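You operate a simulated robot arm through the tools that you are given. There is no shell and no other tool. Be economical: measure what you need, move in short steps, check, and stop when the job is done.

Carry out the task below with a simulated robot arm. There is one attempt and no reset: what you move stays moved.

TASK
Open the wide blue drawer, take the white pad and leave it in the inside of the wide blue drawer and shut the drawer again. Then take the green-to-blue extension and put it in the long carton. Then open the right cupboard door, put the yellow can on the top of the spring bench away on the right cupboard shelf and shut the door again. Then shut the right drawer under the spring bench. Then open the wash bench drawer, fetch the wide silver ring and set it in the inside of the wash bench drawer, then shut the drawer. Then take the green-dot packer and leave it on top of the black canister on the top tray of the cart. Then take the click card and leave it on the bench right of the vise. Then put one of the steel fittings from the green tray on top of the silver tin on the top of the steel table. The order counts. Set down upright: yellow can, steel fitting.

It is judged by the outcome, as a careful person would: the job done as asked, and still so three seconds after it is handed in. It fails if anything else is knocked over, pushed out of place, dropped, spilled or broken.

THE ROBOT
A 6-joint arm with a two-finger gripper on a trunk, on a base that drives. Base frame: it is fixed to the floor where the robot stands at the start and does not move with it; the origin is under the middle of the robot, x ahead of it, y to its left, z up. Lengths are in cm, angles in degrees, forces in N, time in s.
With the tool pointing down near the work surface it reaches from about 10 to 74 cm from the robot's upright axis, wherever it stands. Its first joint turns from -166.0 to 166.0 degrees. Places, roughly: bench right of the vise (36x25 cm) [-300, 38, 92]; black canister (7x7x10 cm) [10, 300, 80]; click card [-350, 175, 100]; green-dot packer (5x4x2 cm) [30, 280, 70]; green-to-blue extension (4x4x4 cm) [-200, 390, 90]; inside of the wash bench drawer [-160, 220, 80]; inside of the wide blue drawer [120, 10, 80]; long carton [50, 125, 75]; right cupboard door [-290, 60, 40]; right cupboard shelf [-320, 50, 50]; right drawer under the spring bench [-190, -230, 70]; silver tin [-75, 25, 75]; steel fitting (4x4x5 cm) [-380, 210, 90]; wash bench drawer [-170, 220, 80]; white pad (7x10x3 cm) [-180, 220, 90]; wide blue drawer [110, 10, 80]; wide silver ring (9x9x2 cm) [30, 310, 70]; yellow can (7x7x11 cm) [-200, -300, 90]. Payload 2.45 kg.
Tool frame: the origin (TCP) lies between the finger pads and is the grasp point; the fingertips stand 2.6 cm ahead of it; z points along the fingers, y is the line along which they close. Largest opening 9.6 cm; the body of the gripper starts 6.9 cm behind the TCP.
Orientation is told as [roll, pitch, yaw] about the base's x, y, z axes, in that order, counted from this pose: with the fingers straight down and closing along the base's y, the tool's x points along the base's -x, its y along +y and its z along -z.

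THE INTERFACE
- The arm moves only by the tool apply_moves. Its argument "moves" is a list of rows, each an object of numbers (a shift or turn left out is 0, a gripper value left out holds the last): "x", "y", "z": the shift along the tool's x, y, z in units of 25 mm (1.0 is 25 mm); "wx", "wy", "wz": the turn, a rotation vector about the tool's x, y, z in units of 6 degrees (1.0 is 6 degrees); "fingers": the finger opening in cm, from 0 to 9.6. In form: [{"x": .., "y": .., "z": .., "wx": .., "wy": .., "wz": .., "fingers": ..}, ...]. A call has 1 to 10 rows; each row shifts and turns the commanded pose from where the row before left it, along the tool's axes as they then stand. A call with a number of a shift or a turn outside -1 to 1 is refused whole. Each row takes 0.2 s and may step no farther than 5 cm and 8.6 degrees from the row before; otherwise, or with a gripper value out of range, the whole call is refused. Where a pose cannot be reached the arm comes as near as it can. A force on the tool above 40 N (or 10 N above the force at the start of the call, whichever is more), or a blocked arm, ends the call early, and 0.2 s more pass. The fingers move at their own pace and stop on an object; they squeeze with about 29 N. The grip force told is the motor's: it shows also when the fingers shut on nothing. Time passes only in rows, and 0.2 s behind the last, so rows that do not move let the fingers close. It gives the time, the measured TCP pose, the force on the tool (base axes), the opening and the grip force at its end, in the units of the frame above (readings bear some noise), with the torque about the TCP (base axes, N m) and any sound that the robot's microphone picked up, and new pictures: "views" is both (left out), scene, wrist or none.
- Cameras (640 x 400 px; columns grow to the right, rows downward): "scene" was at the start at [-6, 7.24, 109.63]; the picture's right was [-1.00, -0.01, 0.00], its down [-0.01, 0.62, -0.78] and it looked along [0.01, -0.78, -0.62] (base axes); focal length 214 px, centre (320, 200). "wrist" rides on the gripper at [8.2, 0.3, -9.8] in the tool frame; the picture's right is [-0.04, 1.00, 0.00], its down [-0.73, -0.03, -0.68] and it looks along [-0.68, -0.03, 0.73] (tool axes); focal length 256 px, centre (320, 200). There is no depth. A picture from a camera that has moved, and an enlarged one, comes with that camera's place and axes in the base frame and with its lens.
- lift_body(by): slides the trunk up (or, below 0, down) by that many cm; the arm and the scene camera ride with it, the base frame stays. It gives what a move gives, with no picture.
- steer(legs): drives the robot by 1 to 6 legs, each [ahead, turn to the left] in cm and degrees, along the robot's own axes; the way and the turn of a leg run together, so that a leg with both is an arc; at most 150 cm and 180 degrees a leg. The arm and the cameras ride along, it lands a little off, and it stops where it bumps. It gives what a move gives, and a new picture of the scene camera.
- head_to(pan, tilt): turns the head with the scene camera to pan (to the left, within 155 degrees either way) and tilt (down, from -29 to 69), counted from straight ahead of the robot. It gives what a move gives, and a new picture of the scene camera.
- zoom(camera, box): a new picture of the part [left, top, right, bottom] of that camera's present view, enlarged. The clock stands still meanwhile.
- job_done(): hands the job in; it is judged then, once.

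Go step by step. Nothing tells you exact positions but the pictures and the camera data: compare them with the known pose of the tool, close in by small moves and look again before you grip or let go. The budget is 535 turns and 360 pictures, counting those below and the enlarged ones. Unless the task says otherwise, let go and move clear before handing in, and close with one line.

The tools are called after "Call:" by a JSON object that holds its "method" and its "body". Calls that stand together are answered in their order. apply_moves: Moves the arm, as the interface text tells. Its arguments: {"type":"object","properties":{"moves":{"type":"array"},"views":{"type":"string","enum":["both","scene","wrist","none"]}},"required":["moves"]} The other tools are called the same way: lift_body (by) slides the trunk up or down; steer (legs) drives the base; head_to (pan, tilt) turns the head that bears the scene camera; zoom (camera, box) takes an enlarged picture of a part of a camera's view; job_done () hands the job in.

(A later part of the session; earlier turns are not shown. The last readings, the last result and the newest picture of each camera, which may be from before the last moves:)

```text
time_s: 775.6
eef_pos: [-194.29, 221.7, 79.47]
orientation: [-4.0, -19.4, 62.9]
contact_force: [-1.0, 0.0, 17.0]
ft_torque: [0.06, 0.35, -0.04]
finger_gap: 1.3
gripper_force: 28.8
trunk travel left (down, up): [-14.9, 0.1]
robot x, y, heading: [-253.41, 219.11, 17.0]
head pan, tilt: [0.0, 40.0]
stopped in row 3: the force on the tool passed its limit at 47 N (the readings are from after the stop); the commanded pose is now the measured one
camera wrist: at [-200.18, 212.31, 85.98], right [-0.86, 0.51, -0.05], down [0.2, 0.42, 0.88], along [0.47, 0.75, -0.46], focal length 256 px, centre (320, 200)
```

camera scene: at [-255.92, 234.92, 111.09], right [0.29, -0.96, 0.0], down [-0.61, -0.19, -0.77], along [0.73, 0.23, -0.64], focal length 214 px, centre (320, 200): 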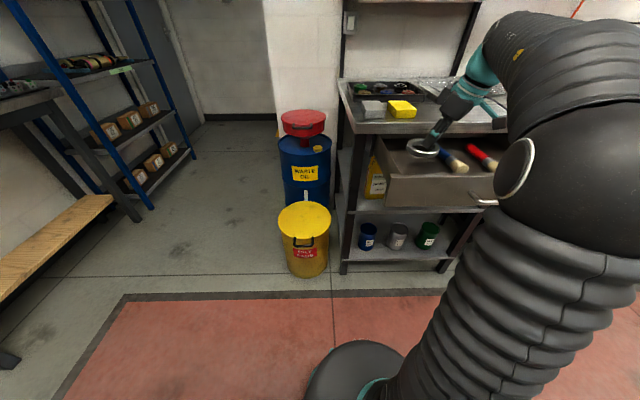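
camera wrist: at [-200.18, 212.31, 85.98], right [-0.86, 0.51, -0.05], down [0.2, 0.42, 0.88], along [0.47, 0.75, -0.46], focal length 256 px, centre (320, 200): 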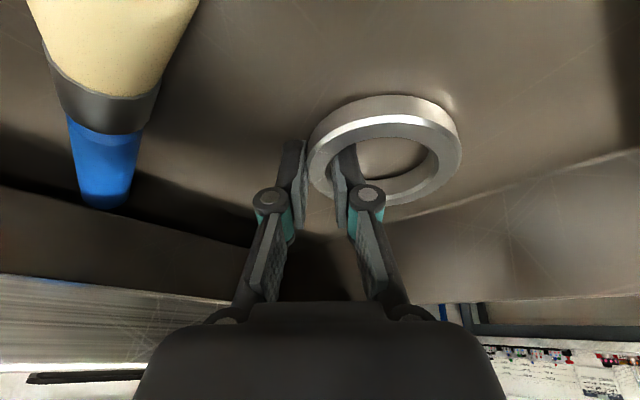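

Contact with the drawer floor. Release and lift out.

Call:
{"method": "apply_moves", "body": {"moves": [{"z": -0.08, "fingers": 3.6}, {"fingers": 3.6}, {"z": -0.5, "x": -0.15}, {"z": -0.8, "x": -0.2}, {"z": -0.8, "x": -0.2}, {"z": -0.8, "x": -0.2}, {"z": -0.8, "x": -0.2}, {"z": -0.8, "x": -0.2}], "views": "both"}}

```text
time_s: 777.4
eef_pos: [-195.33, 220.98, 91.15]
orientation: [-3.8, -19.2, 62.8]
contact_force: [0.5, 0.7, -0.5]
ft_torque: [0.0, 0.02, 0.03]
finger_gap: 3.58
gripper_force: 0.0
trunk travel left (down, up): [-14.9, 0.1]
robot x, y, heading: [-253.26, 218.64, 17.2]
head pan, tilt: [0.0, 40.0]
camera scene: at [-255.91, 234.91, 111.08], right [0.29, -0.96, 0.0], down [-0.61, -0.19, -0.77], along [0.73, 0.23, -0.64], focal length 214 px, centre (320, 200)
camera wrist: at [-201.25, 211.61, 97.54], right [-0.86, 0.51, -0.05], down [0.2, 0.42, 0.88], along [0.47, 0.75, -0.47], focal length 256 px, centre (320, 200)
```

scene: 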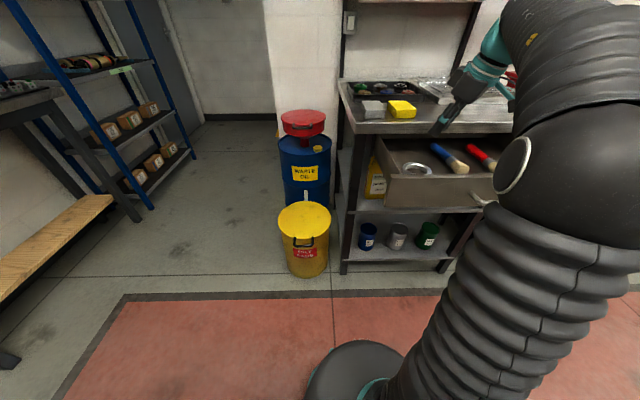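
wrist: 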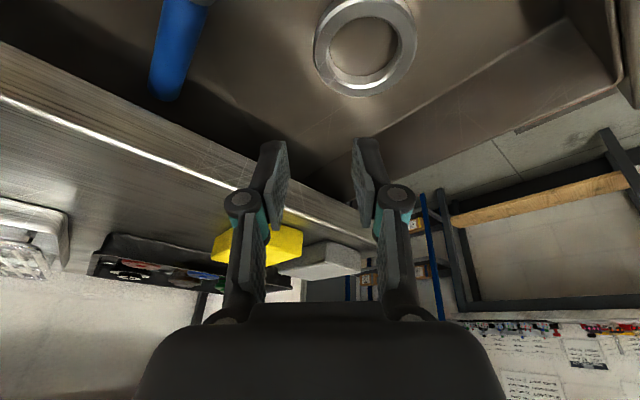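

The ring lies flat in the drawer. Now I retract in front of the handle, lower with closed fingers and push the drawer shut.

Call:
{"method": "apply_moves", "body": {"moves": [{"z": -0.8, "x": -0.2, "fingers": 0}, {"z": -0.6, "x": -0.1}], "views": "none"}}

Call:
{"method": "steer", "body": {"legs": [[-34, 0]]}}

Call:
{"method": "apply_moves", "body": {"moves": [{"x": 0.8, "y": -0.8, "z": 0.4}, {"x": 0.8, "y": -0.8, "z": 0.4}, {"x": 0.8, "y": -0.6, "z": 0.5}, {"z": 0.9, "x": 0.28}, {"z": 0.9, "x": 0.28}, {"z": 0.5, "x": 0.1}], "views": "both"}}

```text
time_s: 778.0
eef_pos: [-195.72, 220.71, 94.53]
orientation: [-3.7, -19.2, 62.7]
contact_force: [0.4, -0.6, -0.3]
ft_torque: [0.01, -0.01, 0.0]
finger_gap: 0.0
gripper_force: 28.2
trunk travel left (down, up): [-14.9, 0.1]
robot x, y, heading: [-253.37, 219.01, 16.8]
head pan, tilt: [0.0, 40.0]
```

```text
time_s: 780.2
eef_pos: [-227.96, 210.87, 94.44]
orientation: [-3.8, -19.2, 62.9]
contact_force: [-0.3, -0.5, -0.9]
ft_torque: [0.01, 0.01, 0.0]
finger_gap: 0.0
gripper_force: 28.7
trunk travel left (down, up): [-14.9, 0.1]
robot x, y, heading: [-285.93, 209.52, 17.3]
head pan, tilt: [0.0, 40.0]
camera scene: at [-288.19, 224.97, 111.09], right [0.3, -0.96, 0.0], down [-0.61, -0.19, -0.77], along [0.73, 0.23, -0.64], focal length 214 px, centre (320, 200)
```

scene: 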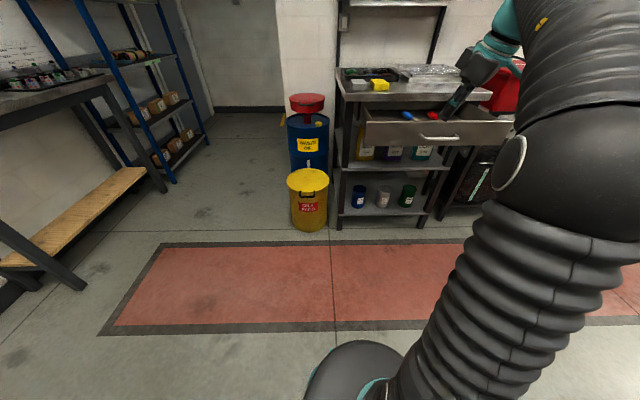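

```text
time_s: 781.6
eef_pos: [-224.61, 204.18, 83.78]
orientation: [-3.8, -19.2, 63.0]
contact_force: [-0.5, -0.7, 0.7]
ft_torque: [0.02, -0.03, 0.01]
finger_gap: 0.0
gripper_force: 29.0
trunk travel left (down, up): [-14.9, 0.1]
robot x, y, heading: [-285.79, 209.28, 17.1]
head pan, tilt: [0.0, 40.0]
camera scene: at [-288.2, 224.97, 111.09], right [0.3, -0.96, 0.0], down [-0.61, -0.19, -0.77], along [0.73, 0.23, -0.64], focal length 214 px, centre (320, 200)
camera wrist: at [-230.52, 194.79, 90.33], right [-0.86, 0.51, -0.05], down [0.2, 0.42, 0.88], along [0.47, 0.75, -0.47], focal length 256 px, centre (320, 200)
```

scene: 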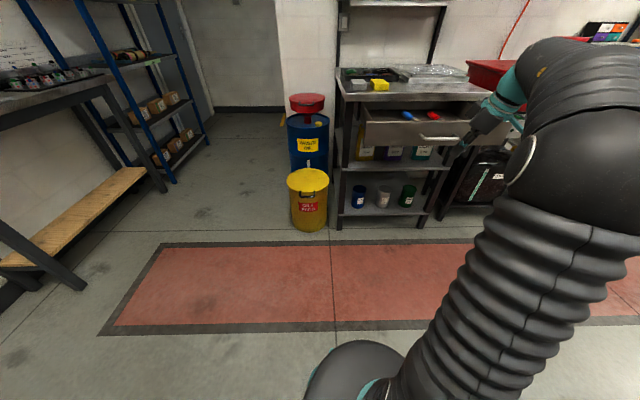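
wrist: 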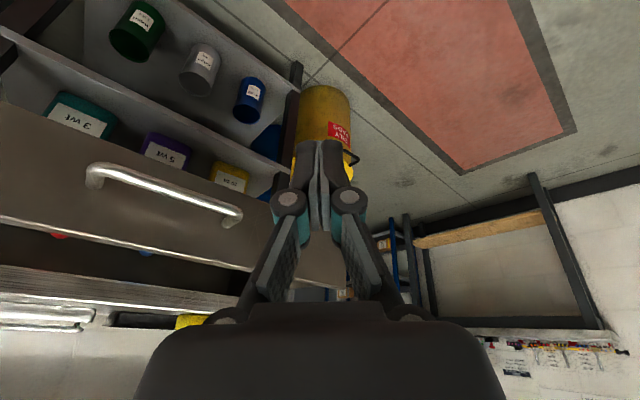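

Call:
{"method": "apply_moves", "body": {"moves": [{"z": 0.6, "x": 0.2, "y": -0.3}, {"z": 0.5, "x": 0.17, "y": -0.2}], "views": "none"}}

Call:
{"method": "steer", "body": {"legs": [[22, 0]]}}

```text
time_s: 782.2
eef_pos: [-223.18, 203.51, 80.96]
orientation: [-3.8, -19.2, 62.9]
contact_force: [-0.9, 0.5, -0.8]
ft_torque: [0.0, -0.01, 0.03]
finger_gap: 0.0
gripper_force: 28.8
trunk travel left (down, up): [-14.9, 0.1]
robot x, y, heading: [-285.46, 208.89, 17.0]
head pan, tilt: [0.0, 40.0]
```

```text
time_s: 783.9
eef_pos: [-201.88, 210.58, 81.04]
orientation: [-3.8, -19.2, 63.2]
contact_force: [-0.2, -0.3, -0.2]
ft_torque: [0.0, 0.04, -0.02]
finger_gap: 0.0
gripper_force: 28.3
trunk travel left (down, up): [-14.9, 0.1]
robot x, y, heading: [-264.0, 215.93, 17.5]
head pan, tilt: [0.0, 40.0]
camera scene: at [-267.0, 231.59, 111.09], right [0.3, -0.95, 0.0], down [-0.61, -0.19, -0.77], along [0.73, 0.23, -0.64], focal length 214 px, centre (320, 200)
```

scene: 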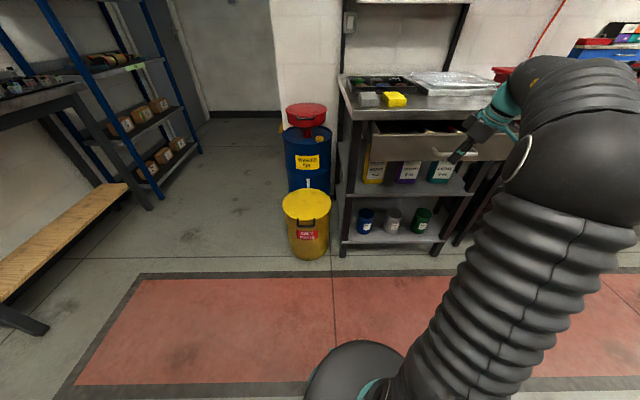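

Call:
{"method": "steer", "body": {"legs": [[11, 0]]}}

Call:
{"method": "apply_moves", "body": {"moves": [{"x": -0.2, "y": -0.21, "z": 0.07}, {"x": -0.2, "y": -0.21, "z": 0.07}, {"x": -0.2, "y": -0.21, "z": 0.07}, {"x": -0.2, "y": -0.21, "z": 0.07}, {"x": -0.2, "y": -0.21, "z": 0.07}, {"x": -0.2, "y": -0.21, "z": 0.07}, {"x": -0.2, "y": -0.21, "z": 0.07}], "views": "scene"}}

```text
time_s: 785.1
eef_pos: [-191.13, 213.91, 81.05]
orientation: [-3.8, -19.2, 63.2]
contact_force: [0.2, -0.3, -0.3]
ft_torque: [0.0, -0.01, -0.01]
finger_gap: 0.0
gripper_force: 28.6
trunk travel left (down, up): [-14.9, 0.1]
robot x, y, heading: [-253.84, 219.41, 17.8]
head pan, tilt: [0.0, 40.0]
camera scene: at [-256.25, 234.97, 111.09], right [0.3, -0.95, 0.0], down [-0.61, -0.19, -0.77], along [0.73, 0.23, -0.64], focal length 214 px, centre (320, 200)
```

scene: 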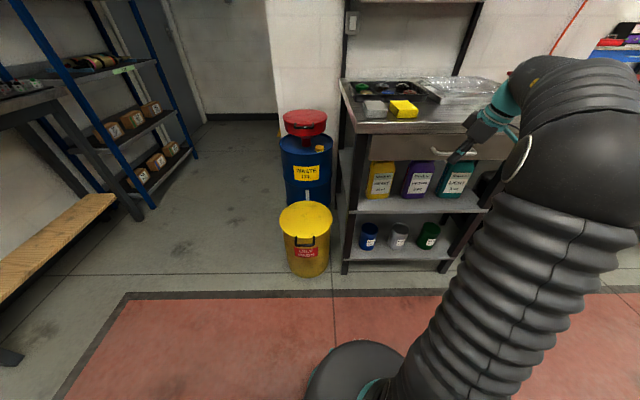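

```text
time_s: 786.1
eef_pos: [-188.85, 214.52, 81.05]
orientation: [-3.0, -18.9, 63.0]
contact_force: [-15.9, -1.3, 2.2]
ft_torque: [-0.05, 0.15, 0.13]
finger_gap: 0.0
gripper_force: 28.8
trunk travel left (down, up): [-14.9, 0.1]
robot x, y, heading: [-253.75, 218.97, 17.5]
head pan, tilt: [0.0, 40.0]
stopped in row 5: the force on the tool passed its limit at 51 N (the readings are from after the stop); the commanded pose is now the measured one
camera scene: at [-256.37, 234.95, 111.09], right [0.3, -0.95, 0.0], down [-0.61, -0.19, -0.77], along [0.73, 0.23, -0.64], focal length 214 px, centre (320, 200)
```

scene: 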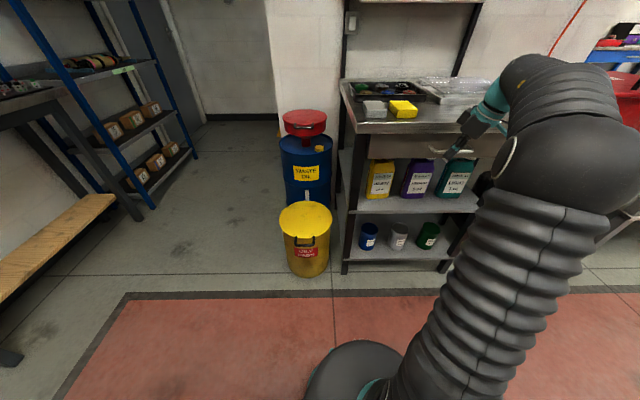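

Wash bench drawer shut. Now the green-dot packer: back to the cart around the north end, arm retracted and raised.

Call:
{"method": "steer", "body": {"legs": [[-22, 0]]}}

Call:
{"method": "apply_moves", "body": {"moves": [{"x": 0.5, "y": 0.7, "z": -0.7}, {"x": 0.5, "y": 0.7, "z": -0.7}, {"x": 0.5, "y": 0.7, "z": -0.7}, {"x": 0.5, "y": 0.7, "z": -0.7}, {"x": 0.5, "y": 0.7, "z": -0.7}, {"x": 0.5, "y": 0.7, "z": -0.7}, {"x": 0.5, "y": 0.7, "z": -0.7}], "views": "none"}}

Call:
{"method": "steer", "body": {"legs": [[0, 91], [90, 0], [0, -92], [150, 0], [52, 0], [0, -90]]}}

```text
time_s: 787.8
eef_pos: [-210.01, 208.03, 80.94]
orientation: [-3.1, -18.8, 63.0]
contact_force: [-0.3, 0.5, 0.4]
ft_torque: [0.02, 0.01, 0.01]
finger_gap: 0.0
gripper_force: 28.3
trunk travel left (down, up): [-14.9, 0.1]
robot x, y, heading: [-274.85, 212.27, 17.3]
head pan, tilt: [0.0, 40.0]
camera scene: at [-277.52, 228.31, 111.09], right [0.3, -0.95, 0.0], down [-0.61, -0.19, -0.77], along [0.73, 0.23, -0.64], focal length 214 px, centre (320, 200)
```

scene: 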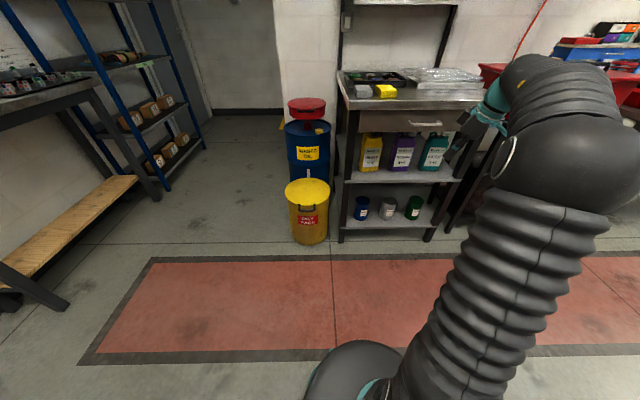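

```text
time_s: 789.4
eef_pos: [-227.17, 203.03, 89.01]
orientation: [-3.1, -18.9, 63.0]
contact_force: [1.3, -0.1, -0.2]
ft_torque: [-0.02, 0.01, 0.0]
finger_gap: 0.0
gripper_force: 28.7
trunk travel left (down, up): [-14.9, 0.1]
robot x, y, heading: [-275.43, 212.57, 17.3]
head pan, tilt: [0.0, 40.0]
```

```text
time_s: 815.4
eef_pos: [-116.3, 305.02, 89.01]
orientation: [-3.2, -18.9, -29.4]
contact_force: [0.2, 0.4, -0.2]
ft_torque: [-0.04, -0.01, 0.03]
finger_gap: 0.01
gripper_force: 28.4
trunk travel left (down, up): [-14.9, 0.1]
robot x, y, heading: [-105.13, 352.5, -75.1]
head pan, tilt: [0.0, 40.0]
camera scene: at [-89.33, 354.25, 111.09], right [-0.97, -0.26, 0.0], down [-0.17, 0.62, -0.77], along [0.2, -0.74, -0.64], focal length 214 px, centre (320, 200)
```

scene: 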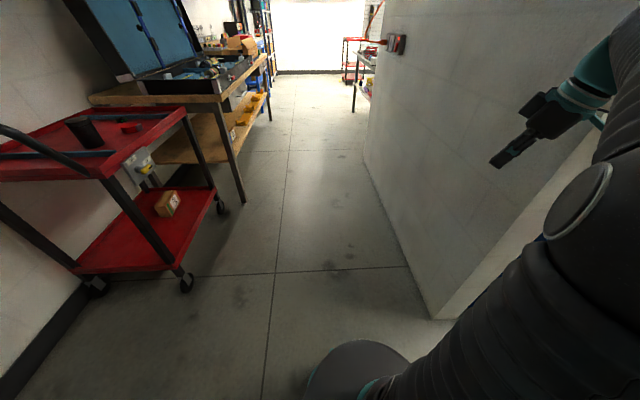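

I'm in the corridor beside the cart. Drive down a bit, turn to face the cart at the packer's position.

Call:
{"method": "steer", "body": {"legs": [[0, 10], [102, 0], [0, 83], [32, 0]]}}

Call:
{"method": "apply_moves", "body": {"moves": [{"fingers": 7}], "views": "wrist"}}

```text
time_s: 826.6
eef_pos: [17.79, 261.42, 88.97]
orientation: [-3.0, -18.9, 63.4]
contact_force: [0.5, 0.1, -0.3]
ft_torque: [-0.02, 0.01, 0.01]
finger_gap: 0.0
gripper_force: 28.2
trunk travel left (down, up): [-14.9, 0.1]
robot x, y, heading: [-30.39, 270.17, 17.6]
head pan, tilt: [0.0, 40.0]
camera scene: at [-32.85, 286.08, 111.09], right [0.31, -0.95, 0.0], down [-0.61, -0.2, -0.77], along [0.73, 0.23, -0.64], focal length 214 px, centre (320, 200)
```

scene: 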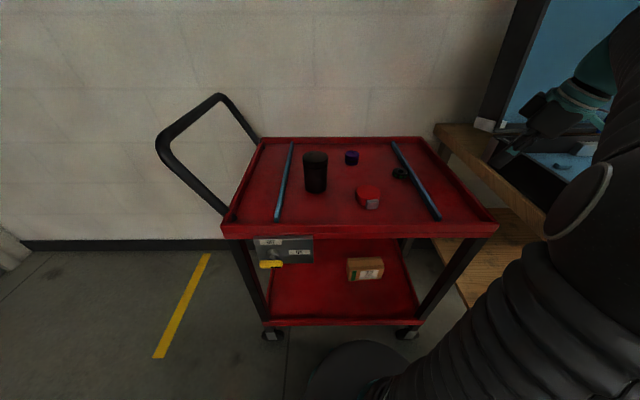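

```text
time_s: 827.0
eef_pos: [17.66, 261.28, 88.92]
orientation: [-3.2, -18.8, 63.3]
contact_force: [-0.3, -0.5, -1.2]
ft_torque: [-0.05, -0.02, 0.01]
finger_gap: 7.01
gripper_force: 0.2
trunk travel left (down, up): [-14.9, 0.1]
robot x, y, heading: [-30.19, 270.29, 18.0]
head pan, tilt: [0.0, 40.0]
camera wrist: at [11.97, 251.88, 95.55], right [-0.87, 0.5, -0.04], down [0.21, 0.43, 0.88], along [0.45, 0.76, -0.47], focal length 256 px, centre (320, 200)
```

wrist: 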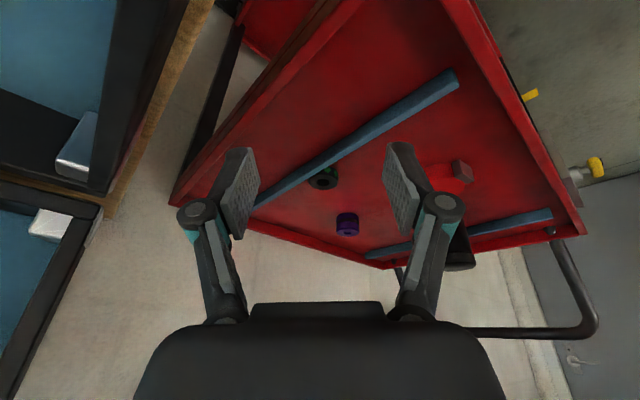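

Call:
{"method": "zoom", "body": {"camera": "wrist", "box": [260, 120, 400, 250]}}

```text
3.08 times, centred on (330, 185) of wrist
camera zoom: at [11.97, 251.88, 95.55], right [-0.87, 0.5, -0.04], down [0.21, 0.43, 0.88], along [0.45, 0.76, -0.47], focal length 788 px, centre (289, 246)
```

zoom: 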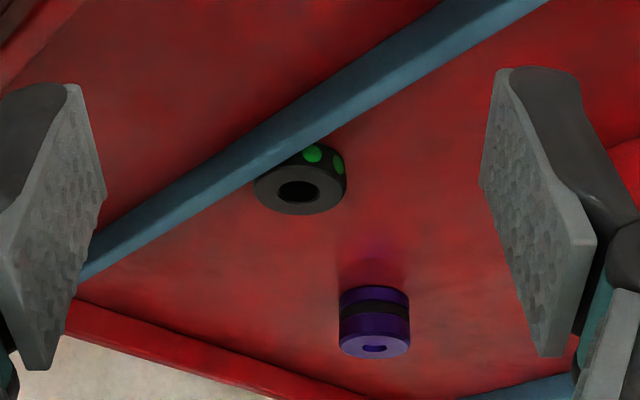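

The packer touches the blue strip, so I'll turn the gripper to close along the strip direction (yaw ~45° more, tilt 27°).

Call:
{"method": "apply_moves", "body": {"moves": [{"wx": -0.363, "wy": -0.163, "wz": -0.858, "fingers": 6.5}, {"wx": -0.363, "wy": -0.163, "wz": -0.858}, {"wx": -0.363, "wy": -0.163, "wz": -0.858}, {"wx": -0.363, "wy": -0.163, "wz": -0.858}, {"wx": -0.363, "wy": -0.163, "wz": -0.858}, {"wx": -0.363, "wy": -0.163, "wz": -0.858}, {"wx": -0.363, "wy": -0.163, "wz": -0.858}, {"wx": -0.363, "wy": -0.163, "wz": -0.858}], "views": "wrist"}}

```text
time_s: 828.8
eef_pos: [17.58, 261.3, 88.9]
orientation: [-2.4, -25.1, 108.4]
contact_force: [0.0, -0.9, -0.1]
ft_torque: [-0.03, -0.05, -0.04]
finger_gap: 6.5
gripper_force: 0.1
trunk travel left (down, up): [-14.9, 0.1]
robot x, y, heading: [-30.57, 269.79, 17.6]
head pan, tilt: [0.0, 40.0]
camera wrist: at [20.52, 250.0, 94.34], right [-0.96, -0.26, -0.02], down [-0.12, 0.36, 0.93], along [-0.23, 0.9, -0.38], focal length 256 px, centre (320, 200)
```

wrist: 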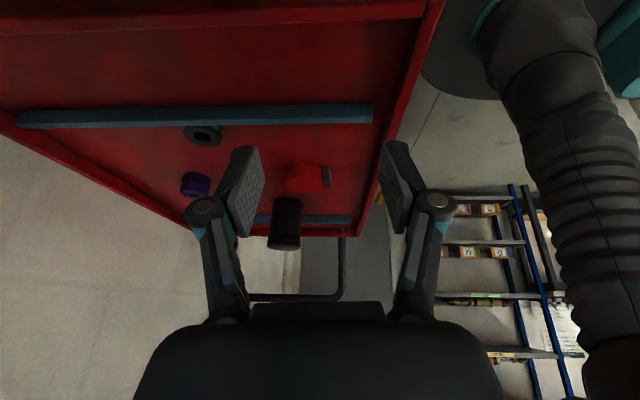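

Call:
{"method": "apply_moves", "body": {"moves": [{"y": -0.9, "x": -0.45, "z": 0.21}, {"y": -0.9, "x": -0.45, "z": 0.21}, {"y": -0.9, "x": -0.45, "z": 0.21}, {"y": -0.9, "x": -0.45, "z": 0.21}, {"y": -0.9, "x": -0.45, "z": 0.21}, {"y": -0.9, "x": -0.45, "z": 0.21}, {"y": -0.9, "x": -0.2, "z": 0.1}], "views": "wrist"}}

```text
time_s: 830.4
eef_pos: [30.4, 273.54, 89.67]
orientation: [-2.4, -25.0, 108.3]
contact_force: [-0.7, -0.2, 0.8]
ft_torque: [0.02, -0.02, -0.02]
finger_gap: 6.49
gripper_force: 0.1
trunk travel left (down, up): [-14.9, 0.1]
robot x, y, heading: [-30.11, 270.48, 17.6]
head pan, tilt: [0.0, 40.0]
camera wrist: at [33.22, 262.28, 95.09], right [-0.97, -0.26, -0.02], down [-0.12, 0.36, 0.93], along [-0.23, 0.9, -0.38], focal length 256 px, centre (320, 200)
```

wrist: 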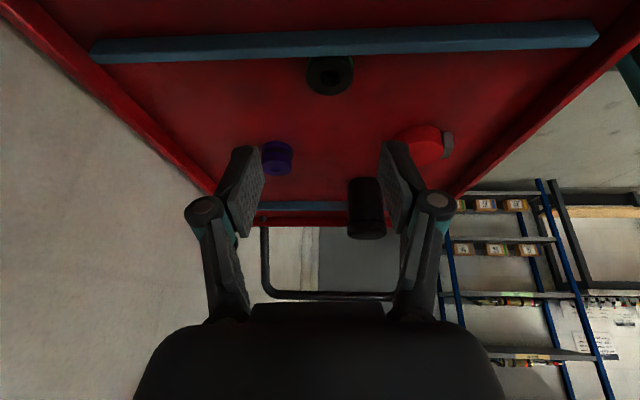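

Call:
{"method": "apply_moves", "body": {"moves": [{"z": 0.92, "x": -0.03}, {"z": 0.92, "x": -0.03}, {"z": 0.92, "x": -0.03}, {"z": 0.92, "x": -0.03}], "views": "wrist"}}

```text
time_s: 831.4
eef_pos: [29.56, 277.61, 81.29]
orientation: [-2.4, -24.9, 108.2]
contact_force: [-0.3, 0.3, 0.7]
ft_torque: [-0.03, -0.02, 0.03]
finger_gap: 6.49
gripper_force: 0.1
trunk travel left (down, up): [-14.9, 0.1]
robot x, y, heading: [-30.3, 270.03, 17.7]
head pan, tilt: [0.0, 40.0]
camera wrist: at [32.39, 266.4, 86.7], right [-0.97, -0.26, -0.02], down [-0.12, 0.36, 0.93], along [-0.23, 0.9, -0.38], focal length 256 px, centre (320, 200)
```

wrist: 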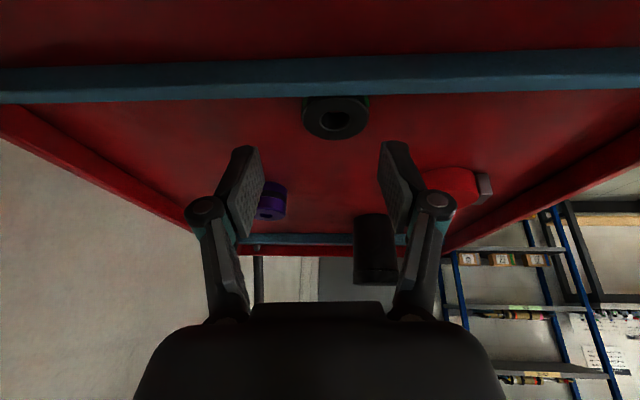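

Call:
{"method": "apply_moves", "body": {"moves": [{"z": 0.7, "x": -0.1, "y": 0.28}, {"z": 0.7, "x": -0.1}, {"z": 0.3}], "views": "wrist"}}

```text
time_s: 832.2
eef_pos: [28.33, 279.75, 77.63]
orientation: [-2.5, -25.0, 108.1]
contact_force: [0.1, 0.2, 0.9]
ft_torque: [-0.01, -0.03, -0.02]
finger_gap: 6.5
gripper_force: 0.0
trunk travel left (down, up): [-14.9, 0.1]
robot x, y, heading: [-30.46, 270.26, 17.6]
head pan, tilt: [0.0, 40.0]
camera wrist: at [31.03, 268.4, 82.99], right [-0.97, -0.26, -0.02], down [-0.12, 0.36, 0.93], along [-0.23, 0.9, -0.38], focal length 256 px, centre (320, 200)
```

wrist: 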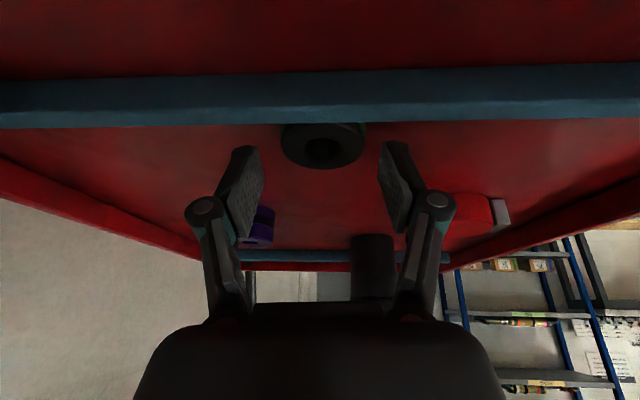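

Packer is between the fingers. Close and lift.

Call:
{"method": "apply_moves", "body": {"moves": [{"z": 0.1, "fingers": 2}, {"fingers": 2}, {"fingers": 2}, {"z": -0.3}, {"z": -0.7}, {"z": -0.8}, {"z": -0.8}], "views": "wrist"}}

```text
time_s: 833.8
eef_pos: [28.65, 277.12, 83.12]
orientation: [-2.4, -25.1, 108.1]
contact_force: [0.5, -0.9, -0.9]
ft_torque: [0.0, 0.06, 0.01]
finger_gap: 3.71
gripper_force: 29.2
trunk travel left (down, up): [-14.9, 0.1]
robot x, y, heading: [-30.39, 269.88, 17.8]
head pan, tilt: [0.0, 40.0]
camera wrist: at [31.6, 265.74, 88.62], right [-0.97, -0.26, -0.02], down [-0.12, 0.36, 0.93], along [-0.23, 0.9, -0.38], focal length 256 px, centre (320, 200)
```

wrist: 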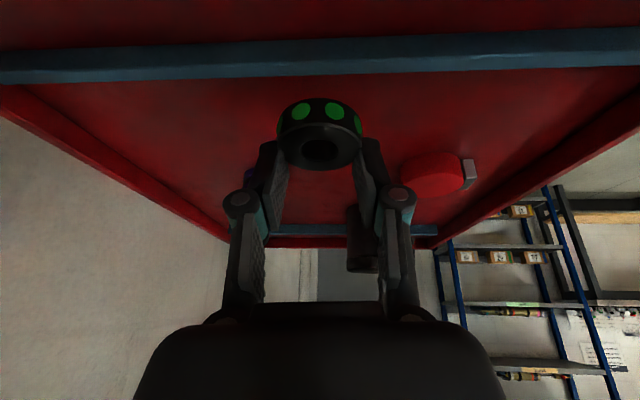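

Packer held (green dots visible). The canister is near (15.6,302), top z≈83. I raise and carry it there.

Call:
{"method": "apply_moves", "body": {"moves": [{"z": -0.9, "x": -0.42}, {"z": -0.9, "x": -0.42}, {"z": -0.9, "x": -0.42}, {"z": -0.9, "x": -0.42}, {"x": -0.85, "z": 0.4, "y": 0.15}, {"x": -0.85, "z": 0.4, "y": 0.15}, {"x": -0.85, "z": 0.4, "y": 0.15}, {"x": -0.85, "z": 0.4, "y": 0.15}, {"x": -0.85, "z": 0.4, "y": 0.15}, {"x": -0.85, "z": 0.4, "y": 0.15}], "views": "both"}}

```text
time_s: 836.0
eef_pos: [22.02, 289.91, 93.25]
orientation: [-2.4, -25.0, 108.3]
contact_force: [0.4, -0.7, 0.6]
ft_torque: [0.0, 0.02, 0.03]
finger_gap: 3.71
gripper_force: 29.0
trunk travel left (down, up): [-14.9, 0.1]
robot x, y, heading: [-30.06, 270.2, 17.7]
head pan, tilt: [0.0, 40.0]
camera scene: at [-32.84, 286.07, 111.09], right [0.31, -0.95, 0.0], down [-0.61, -0.2, -0.77], along [0.73, 0.23, -0.64], focal length 214 px, centre (320, 200)
camera wrist: at [24.86, 278.51, 98.51], right [-0.97, -0.26, -0.02], down [-0.12, 0.36, 0.93], along [-0.23, 0.9, -0.38], focal length 256 px, centre (320, 200)
```

scene: 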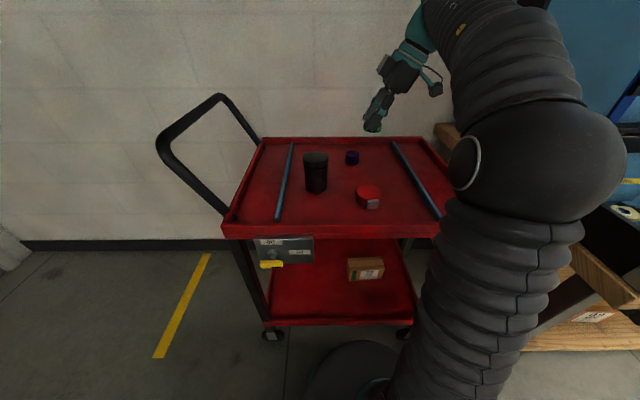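
wrist: 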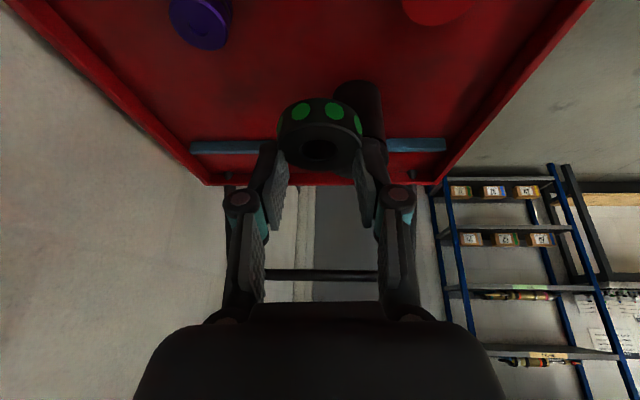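

Call:
{"method": "apply_moves", "body": {"moves": [{"x": -0.85, "z": 0.4, "y": 0.155}, {"x": -0.85, "z": 0.4, "y": 0.155}, {"x": -0.85, "z": 0.4, "y": 0.155}, {"x": -0.85, "z": 0.4, "y": 0.155}, {"x": -0.85, "z": 0.4, "y": 0.155}, {"x": -0.85, "z": 0.4, "y": 0.155}], "views": "wrist"}}

Call:
{"method": "zoom", "body": {"camera": "scene", "box": [230, 70, 470, 220]}}

```text
time_s: 837.4
eef_pos: [15.77, 302.34, 93.09]
orientation: [-2.4, -25.1, 108.2]
contact_force: [0.4, -0.2, -0.6]
ft_torque: [0.0, 0.02, 0.02]
finger_gap: 3.73
gripper_force: 29.0
trunk travel left (down, up): [-14.9, 0.1]
robot x, y, heading: [-30.58, 270.58, 17.8]
head pan, tilt: [0.0, 40.0]
camera wrist: at [18.52, 291.01, 98.43], right [-0.97, -0.26, -0.02], down [-0.12, 0.36, 0.93], along [-0.23, 0.9, -0.38], focal length 256 px, centre (320, 200)
```

wrist: 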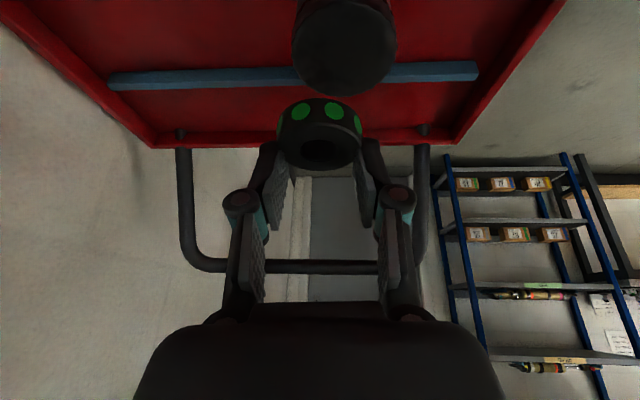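

```text
2.67 times, centred on (350, 145) of scene
camera zoom: at [-32.85, 286.08, 111.09], right [0.31, -0.95, 0.0], down [-0.61, -0.2, -0.77], along [0.73, 0.23, -0.64], focal length 572 px, centre (240, 347)
```

zoom: 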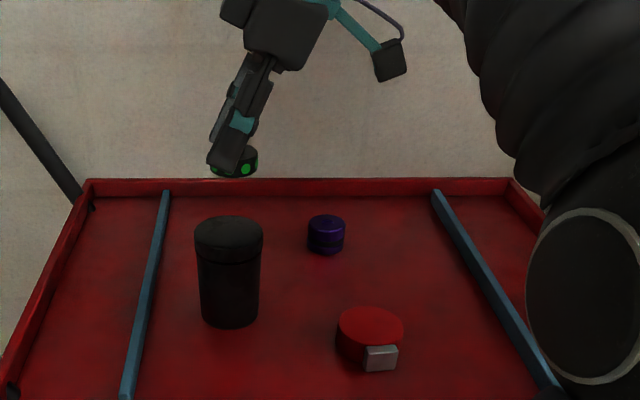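

Lid centre is near (14.5,301.8,84). Shift 1.5 cm left and lower most of the way.

Call:
{"method": "apply_moves", "body": {"moves": [{"y": 0.55, "x": -0.2}, {"z": 0.6, "x": 0.28}, {"z": 0.6, "x": 0.28}, {"z": 0.4, "x": 0.19}], "views": "wrist"}}

Call:
{"method": "zoom", "body": {"camera": "scene", "box": [260, 80, 420, 220]}}

```text
time_s: 838.4
eef_pos: [14.48, 302.67, 88.78]
orientation: [-2.4, -25.1, 108.3]
contact_force: [0.4, -0.4, -0.2]
ft_torque: [-0.01, -0.01, -0.03]
finger_gap: 3.71
gripper_force: 29.0
trunk travel left (down, up): [-14.9, 0.1]
robot x, y, heading: [-30.1, 270.03, 17.9]
head pan, tilt: [0.0, 40.0]
camera wrist: at [17.29, 291.26, 94.13], right [-0.97, -0.26, -0.02], down [-0.12, 0.36, 0.93], along [-0.23, 0.9, -0.38], focal length 256 px, centre (320, 200)
```

wrist: 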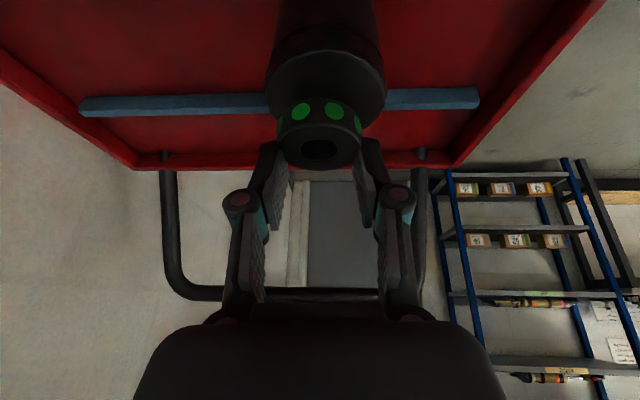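

```text
2.86 times, centred on (340, 150) of scene
camera zoom: at [-32.86, 286.09, 111.09], right [0.31, -0.95, 0.0], down [-0.61, -0.2, -0.77], along [0.73, 0.23, -0.64], focal length 613 px, centre (263, 343)
```

zoom: 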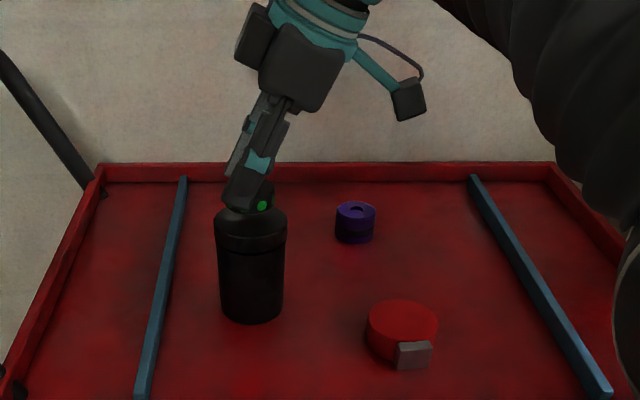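

Well aligned. Lower gently to contact.

Call:
{"method": "apply_moves", "body": {"moves": [{"z": 0.15, "x": 0.07}, {"z": 0.15, "x": 0.07}, {"z": 0.12, "x": 0.06}], "views": "none"}}

Call:
{"method": "apply_moves", "body": {"moves": [{"z": 0.12, "x": 0.06}, {"z": 0.12, "x": 0.06}], "views": "none"}}

```text
time_s: 839.2
eef_pos: [14.55, 302.51, 87.57]
orientation: [-2.4, -25.1, 108.2]
contact_force: [-0.3, 0.2, 0.7]
ft_torque: [0.02, 0.01, -0.02]
finger_gap: 3.7
gripper_force: 29.1
trunk travel left (down, up): [-14.9, 0.1]
robot x, y, heading: [-30.32, 270.19, 17.7]
head pan, tilt: [0.0, 40.0]
```

```text
time_s: 839.8
eef_pos: [14.62, 302.59, 87.18]
orientation: [-2.7, -25.2, 108.3]
contact_force: [6.4, 4.7, 24.7]
ft_torque: [0.28, -0.05, -0.06]
finger_gap: 3.75
gripper_force: 28.7
trunk travel left (down, up): [-14.9, 0.1]
robot x, y, heading: [-30.27, 270.11, 17.8]
head pan, tilt: [0.0, 40.0]
```

Contact. Ease off, open and retreat along the tool axis.

Call:
{"method": "apply_moves", "body": {"moves": [{"z": -0.08, "x": -0.04}, {"fingers": 4.6}, {"fingers": 6}, {"fingers": 6}, {"z": -0.4, "x": -0.15}, {"z": -0.8, "x": -0.3}, {"z": -0.8, "x": -0.3}], "views": "wrist"}}

Call:
{"method": "zoom", "body": {"camera": "scene", "box": [260, 80, 420, 220]}}

```text
time_s: 841.4
eef_pos: [14.47, 302.04, 92.52]
orientation: [-2.4, -25.0, 108.2]
contact_force: [0.0, 0.2, -0.1]
ft_torque: [-0.01, 0.0, -0.01]
finger_gap: 6.02
gripper_force: 0.0
trunk travel left (down, up): [-14.9, 0.1]
robot x, y, heading: [-30.05, 270.29, 17.9]
head pan, tilt: [0.0, 40.0]
camera wrist: at [17.34, 290.74, 97.78], right [-0.97, -0.26, -0.02], down [-0.12, 0.36, 0.93], along [-0.23, 0.9, -0.38], focal length 256 px, centre (320, 200)
```

wrist: 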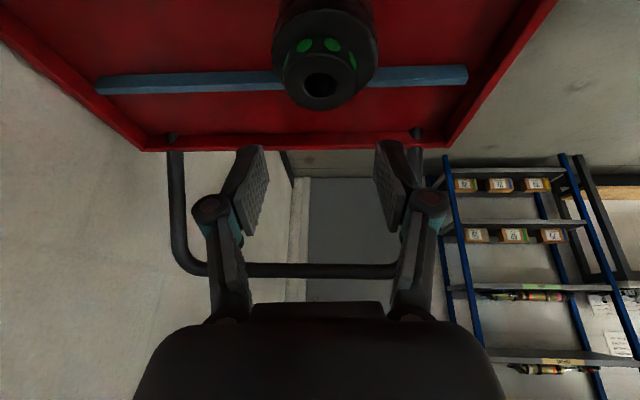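

```text
2.86 times, centred on (340, 150) of scene
camera zoom: at [-32.85, 286.1, 111.08], right [0.31, -0.95, 0.0], down [-0.61, -0.2, -0.77], along [0.73, 0.23, -0.64], focal length 613 px, centre (263, 343)
```

zoom: 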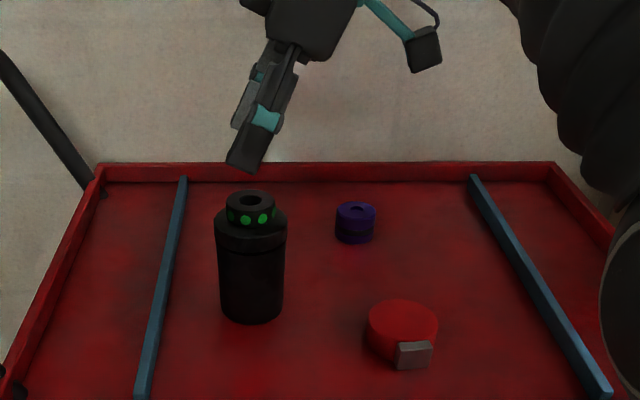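

The packer sits on the canister. Next the click card at the main bench; I back off, retract and drive round to the west side.

Call:
{"method": "apply_moves", "body": {"moves": [{"z": -0.6, "x": -0.3, "fingers": 2}], "views": "none"}}

Call:
{"method": "steer", "body": {"legs": [[-36, 0]]}}

Call:
{"method": "apply_moves", "body": {"moves": [{"y": 0.9, "x": 0.3}, {"y": 0.9, "x": 0.3}, {"y": 0.9, "x": 0.3}, {"y": 0.5, "x": 0.5}, {"x": 0.8}, {"x": 0.8}], "views": "none"}}

Call:
{"method": "steer", "body": {"legs": [[0, 91], [108, 0], [0, 89], [150, 0]]}}

```text
time_s: 841.8
eef_pos: [14.47, 302.07, 94.1]
orientation: [-2.3, -25.0, 108.1]
contact_force: [-0.3, 0.2, 0.0]
ft_torque: [0.0, -0.01, -0.01]
finger_gap: 1.97
gripper_force: 0.0
trunk travel left (down, up): [-14.9, 0.1]
robot x, y, heading: [-30.36, 270.21, 17.6]
head pan, tilt: [0.0, 40.0]
```

```text
time_s: 844.1
eef_pos: [-19.9, 291.32, 94.12]
orientation: [-2.4, -25.0, 108.5]
contact_force: [-0.7, -0.7, 0.2]
ft_torque: [0.02, -0.01, 0.01]
finger_gap: 1.99
gripper_force: 0.0
trunk travel left (down, up): [-14.9, 0.1]
robot x, y, heading: [-64.06, 259.47, 18.1]
head pan, tilt: [0.0, 40.0]
camera scene: at [-67.08, 275.0, 111.08], right [0.31, -0.95, 0.0], down [-0.61, -0.2, -0.77], along [0.73, 0.24, -0.64], focal length 214 px, centre (320, 200)
```

scene: 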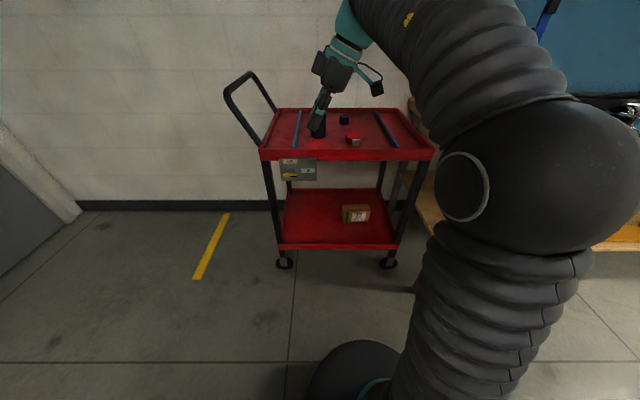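

```text
time_s: 845.5
eef_pos: [-25.36, 282.45, 90.5]
orientation: [-2.4, -25.0, 108.6]
contact_force: [0.1, -0.5, -0.8]
ft_torque: [-0.03, 0.0, 0.02]
finger_gap: 2.01
gripper_force: 0.1
trunk travel left (down, up): [-14.9, 0.1]
robot x, y, heading: [-63.99, 258.9, 18.0]
head pan, tilt: [0.0, 40.0]
```

```text
time_s: 865.6
eef_pos: [-282.11, 290.9, 90.51]
orientation: [-2.3, -25.0, -71.9]
contact_force: [0.0, 0.0, -0.1]
ft_torque: [-0.03, 0.03, 0.01]
finger_gap: 2.01
gripper_force: 0.1
trunk travel left (down, up): [-14.9, 0.1]
robot x, y, heading: [-242.52, 313.75, -162.6]
head pan, tilt: [0.0, 40.0]
camera scene: at [-240.5, 298.14, 111.09], right [-0.3, 0.95, 0.0], down [0.61, 0.2, -0.77], along [-0.73, -0.23, -0.64], focal length 214 px, centre (320, 200)
```

scene: 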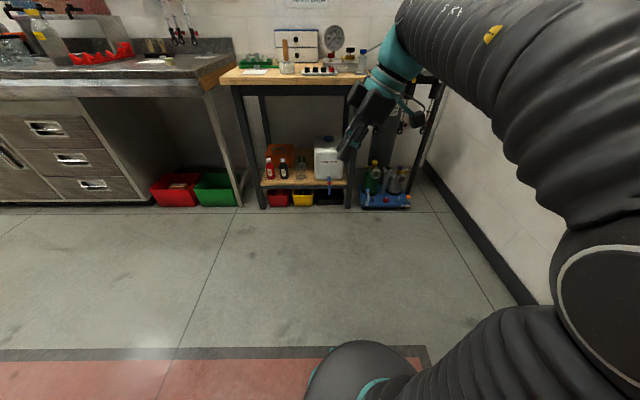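

Call:
{"method": "steer", "body": {"legs": [[0, 52], [105, 0], [0, -52]]}}

Call:
{"method": "head_to", "body": {"pan": 0, "tilt": 28}}

```text
time_s: 875.7
eef_pos: [-317.62, 191.84, 90.62]
orientation: [-2.5, -25.0, -71.1]
contact_force: [1.1, -0.2, 0.0]
ft_torque: [-0.03, 0.01, 0.0]
finger_gap: 1.99
gripper_force: 0.1
trunk travel left (down, up): [-14.9, 0.1]
robot x, y, heading: [-278.28, 215.52, -161.6]
head pan, tilt: [0.0, 40.0]
camera scene: at [-276.11, 199.65, 111.09], right [-0.32, 0.95, 0.0], down [0.61, 0.2, -0.77], along [-0.73, -0.24, -0.64], focal length 214 px, centre (320, 200)
```

scene: 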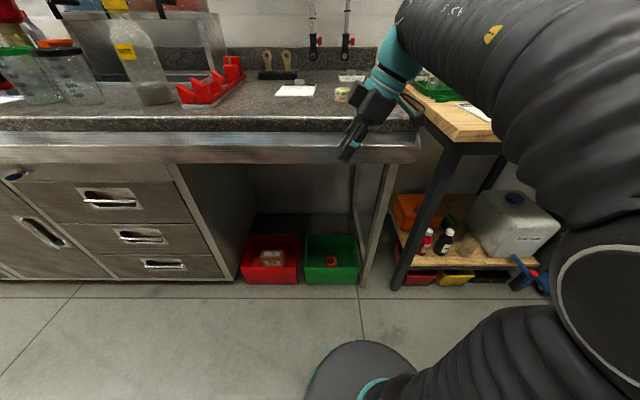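

```text
time_s: 876.4
eef_pos: [-317.54, 191.86, 90.44]
orientation: [-2.4, -25.0, -71.1]
contact_force: [-0.1, 0.1, 0.1]
ft_torque: [0.01, -0.03, 0.04]
finger_gap: 2.01
gripper_force: 0.1
trunk travel left (down, up): [-14.9, 0.1]
robot x, y, heading: [-278.36, 215.27, -161.7]
head pan, tilt: [0.0, 28.0]
camera scene: at [-276.7, 199.45, 112.93], right [-0.32, 0.95, 0.0], down [0.45, 0.15, -0.88], along [-0.84, -0.28, -0.47], focal length 214 px, centre (320, 200)
```

scene: 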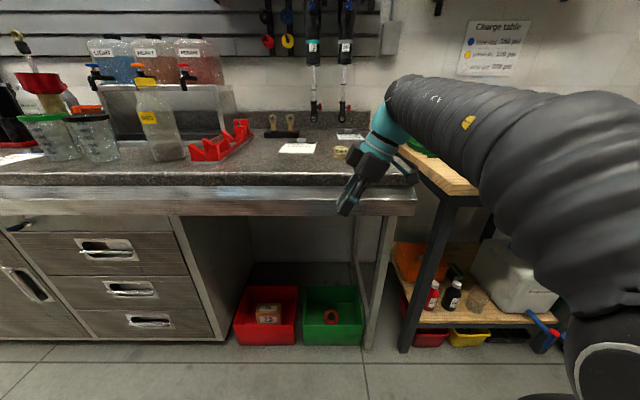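

Call:
{"method": "zoom", "body": {"camera": "scene", "box": [180, 90, 430, 220]}}

```text
2.56 times, centred on (305, 155) of scene
camera zoom: at [-276.7, 199.45, 112.93], right [-0.32, 0.95, 0.0], down [0.45, 0.15, -0.88], along [-0.84, -0.28, -0.47], focal length 549 px, centre (358, 315)
```

zoom: 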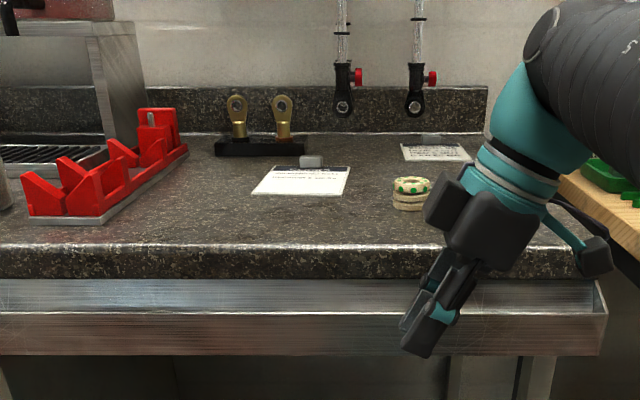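

Call:
{"method": "zoom", "body": {"camera": "scene", "box": [270, 130, 330, 165]}}

Call:
{"method": "zoom", "body": {"camera": "scene", "box": [320, 120, 380, 165]}}

```text
10.67 times, centred on (300, 148) of scene
camera zoom: at [-276.7, 199.45, 112.93], right [-0.32, 0.95, 0.0], down [0.45, 0.15, -0.88], along [-0.84, -0.28, -0.47], focal length 2288 px, centre (533, 760)
```

zoom: 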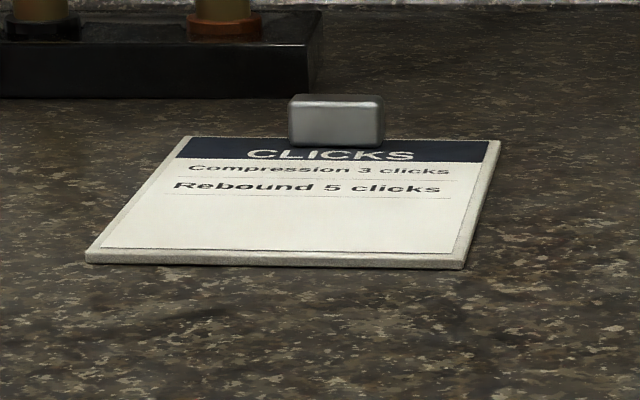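

```text
8.89 times, centred on (350, 142) of scene
camera zoom: at [-276.7, 199.45, 112.93], right [-0.32, 0.95, 0.0], down [0.45, 0.15, -0.88], along [-0.84, -0.28, -0.47], focal length 1906 px, centre (53, 711)
```

zoom: 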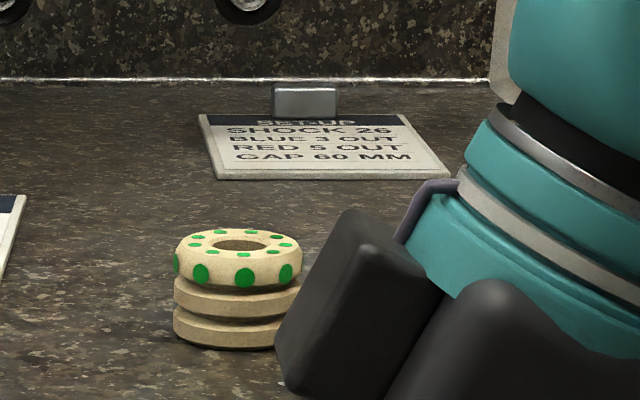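

The "CLICKS" card has a grey grip block at its rear edge, about (-355,166,94). I back off a bit and turn the gripper to face the bench (closing sideways, tilt 28°).

Call:
{"method": "steer", "body": {"legs": [[-8, 0]]}}

Call:
{"method": "apply_moves", "body": {"moves": [{"z": -0.6, "wx": 0.48, "wy": -0.027, "wz": 0.964}, {"z": -0.6, "wx": 0.48, "wy": -0.027, "wz": 0.964}, {"wx": 0.48, "wy": -0.027, "wz": 0.964}, {"wx": 0.48, "wy": -0.027, "wz": 0.964}, {"wx": 0.48, "wy": -0.027, "wz": 0.964}, {"wx": 0.48, "wy": -0.027, "wz": 0.964}, {"wx": 0.48, "wy": -0.027, "wz": 0.964}], "views": "none"}}

Call:
{"method": "apply_moves", "body": {"moves": [{"wx": 0.48, "wy": -0.027, "wz": 0.964}, {"wx": 0.48, "wy": -0.027, "wz": 0.964}, {"wx": 0.48, "wy": -0.027, "wz": 0.964}, {"wx": 0.48, "wy": -0.027, "wz": 0.964}, {"wx": 0.48, "wy": -0.027, "wz": 0.964}, {"wx": 0.48, "wy": -0.027, "wz": 0.964}, {"wx": 0.48, "wy": -0.027, "wz": 0.964, "fingers": 6}], "views": "wrist"}}

```text
time_s: 877.5
eef_pos: [-309.92, 194.43, 90.5]
orientation: [-2.4, -25.0, -71.3]
contact_force: [0.1, 0.2, 0.3]
ft_torque: [0.03, -0.03, -0.03]
finger_gap: 2.01
gripper_force: 0.1
trunk travel left (down, up): [-14.9, 0.1]
robot x, y, heading: [-270.51, 217.79, -161.5]
head pan, tilt: [0.0, 28.0]
camera scene: at [-269.0, 202.02, 112.94], right [-0.32, 0.95, 0.0], down [0.45, 0.15, -0.88], along [-0.84, -0.28, -0.47], focal length 214 px, centre (320, 200)
```

scene: 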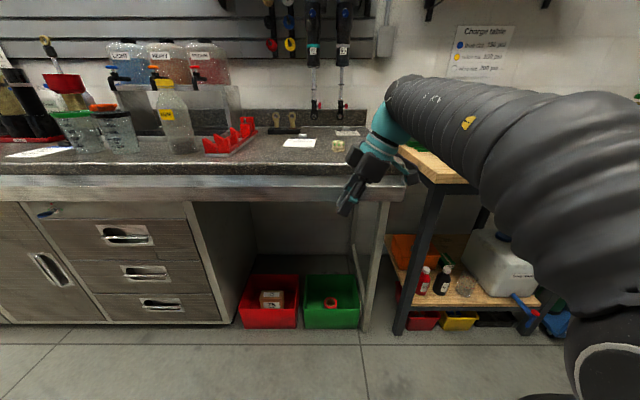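

```text
time_s: 879.1
eef_pos: [-310.12, 195.76, 93.36]
orientation: [-2.3, -28.0, -116.4]
contact_force: [-0.5, 0.2, 0.2]
ft_torque: [0.01, -0.01, 0.0]
finger_gap: 1.99
gripper_force: 0.0
trunk travel left (down, up): [-14.9, 0.1]
robot x, y, heading: [-270.61, 218.04, -161.6]
head pan, tilt: [0.0, 28.0]
```

```text
time_s: 880.7
eef_pos: [-313.26, 215.16, 90.31]
orientation: [2.5, -31.3, -162.7]
contact_force: [0.6, 0.2, 0.7]
ft_torque: [0.0, -0.01, 0.02]
finger_gap: 6.0
gripper_force: 0.0
out of reach, approached as far as the arm can: row 1, 2, 3, 4, 5, 6, 7
trunk travel left (down, up): [-14.9, 0.1]
robot x, y, heading: [-270.81, 218.11, -161.5]
head pan, tilt: [0.0, 28.0]
camera wrist: at [-301.85, 218.67, 94.42], right [0.28, -0.96, 0.06], down [-0.28, -0.02, 0.96], along [-0.92, -0.29, -0.28], focal length 256 px, centre (320, 200)
```

wrist: 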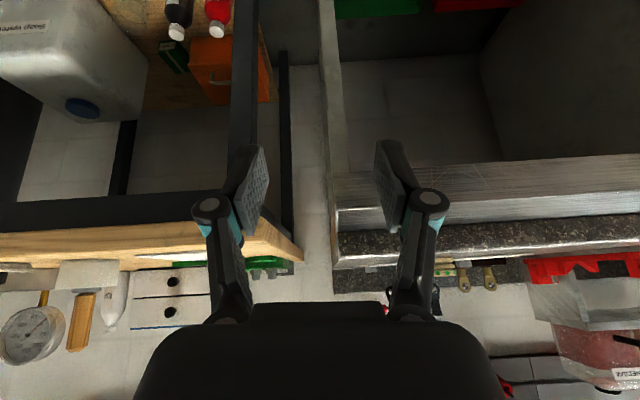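

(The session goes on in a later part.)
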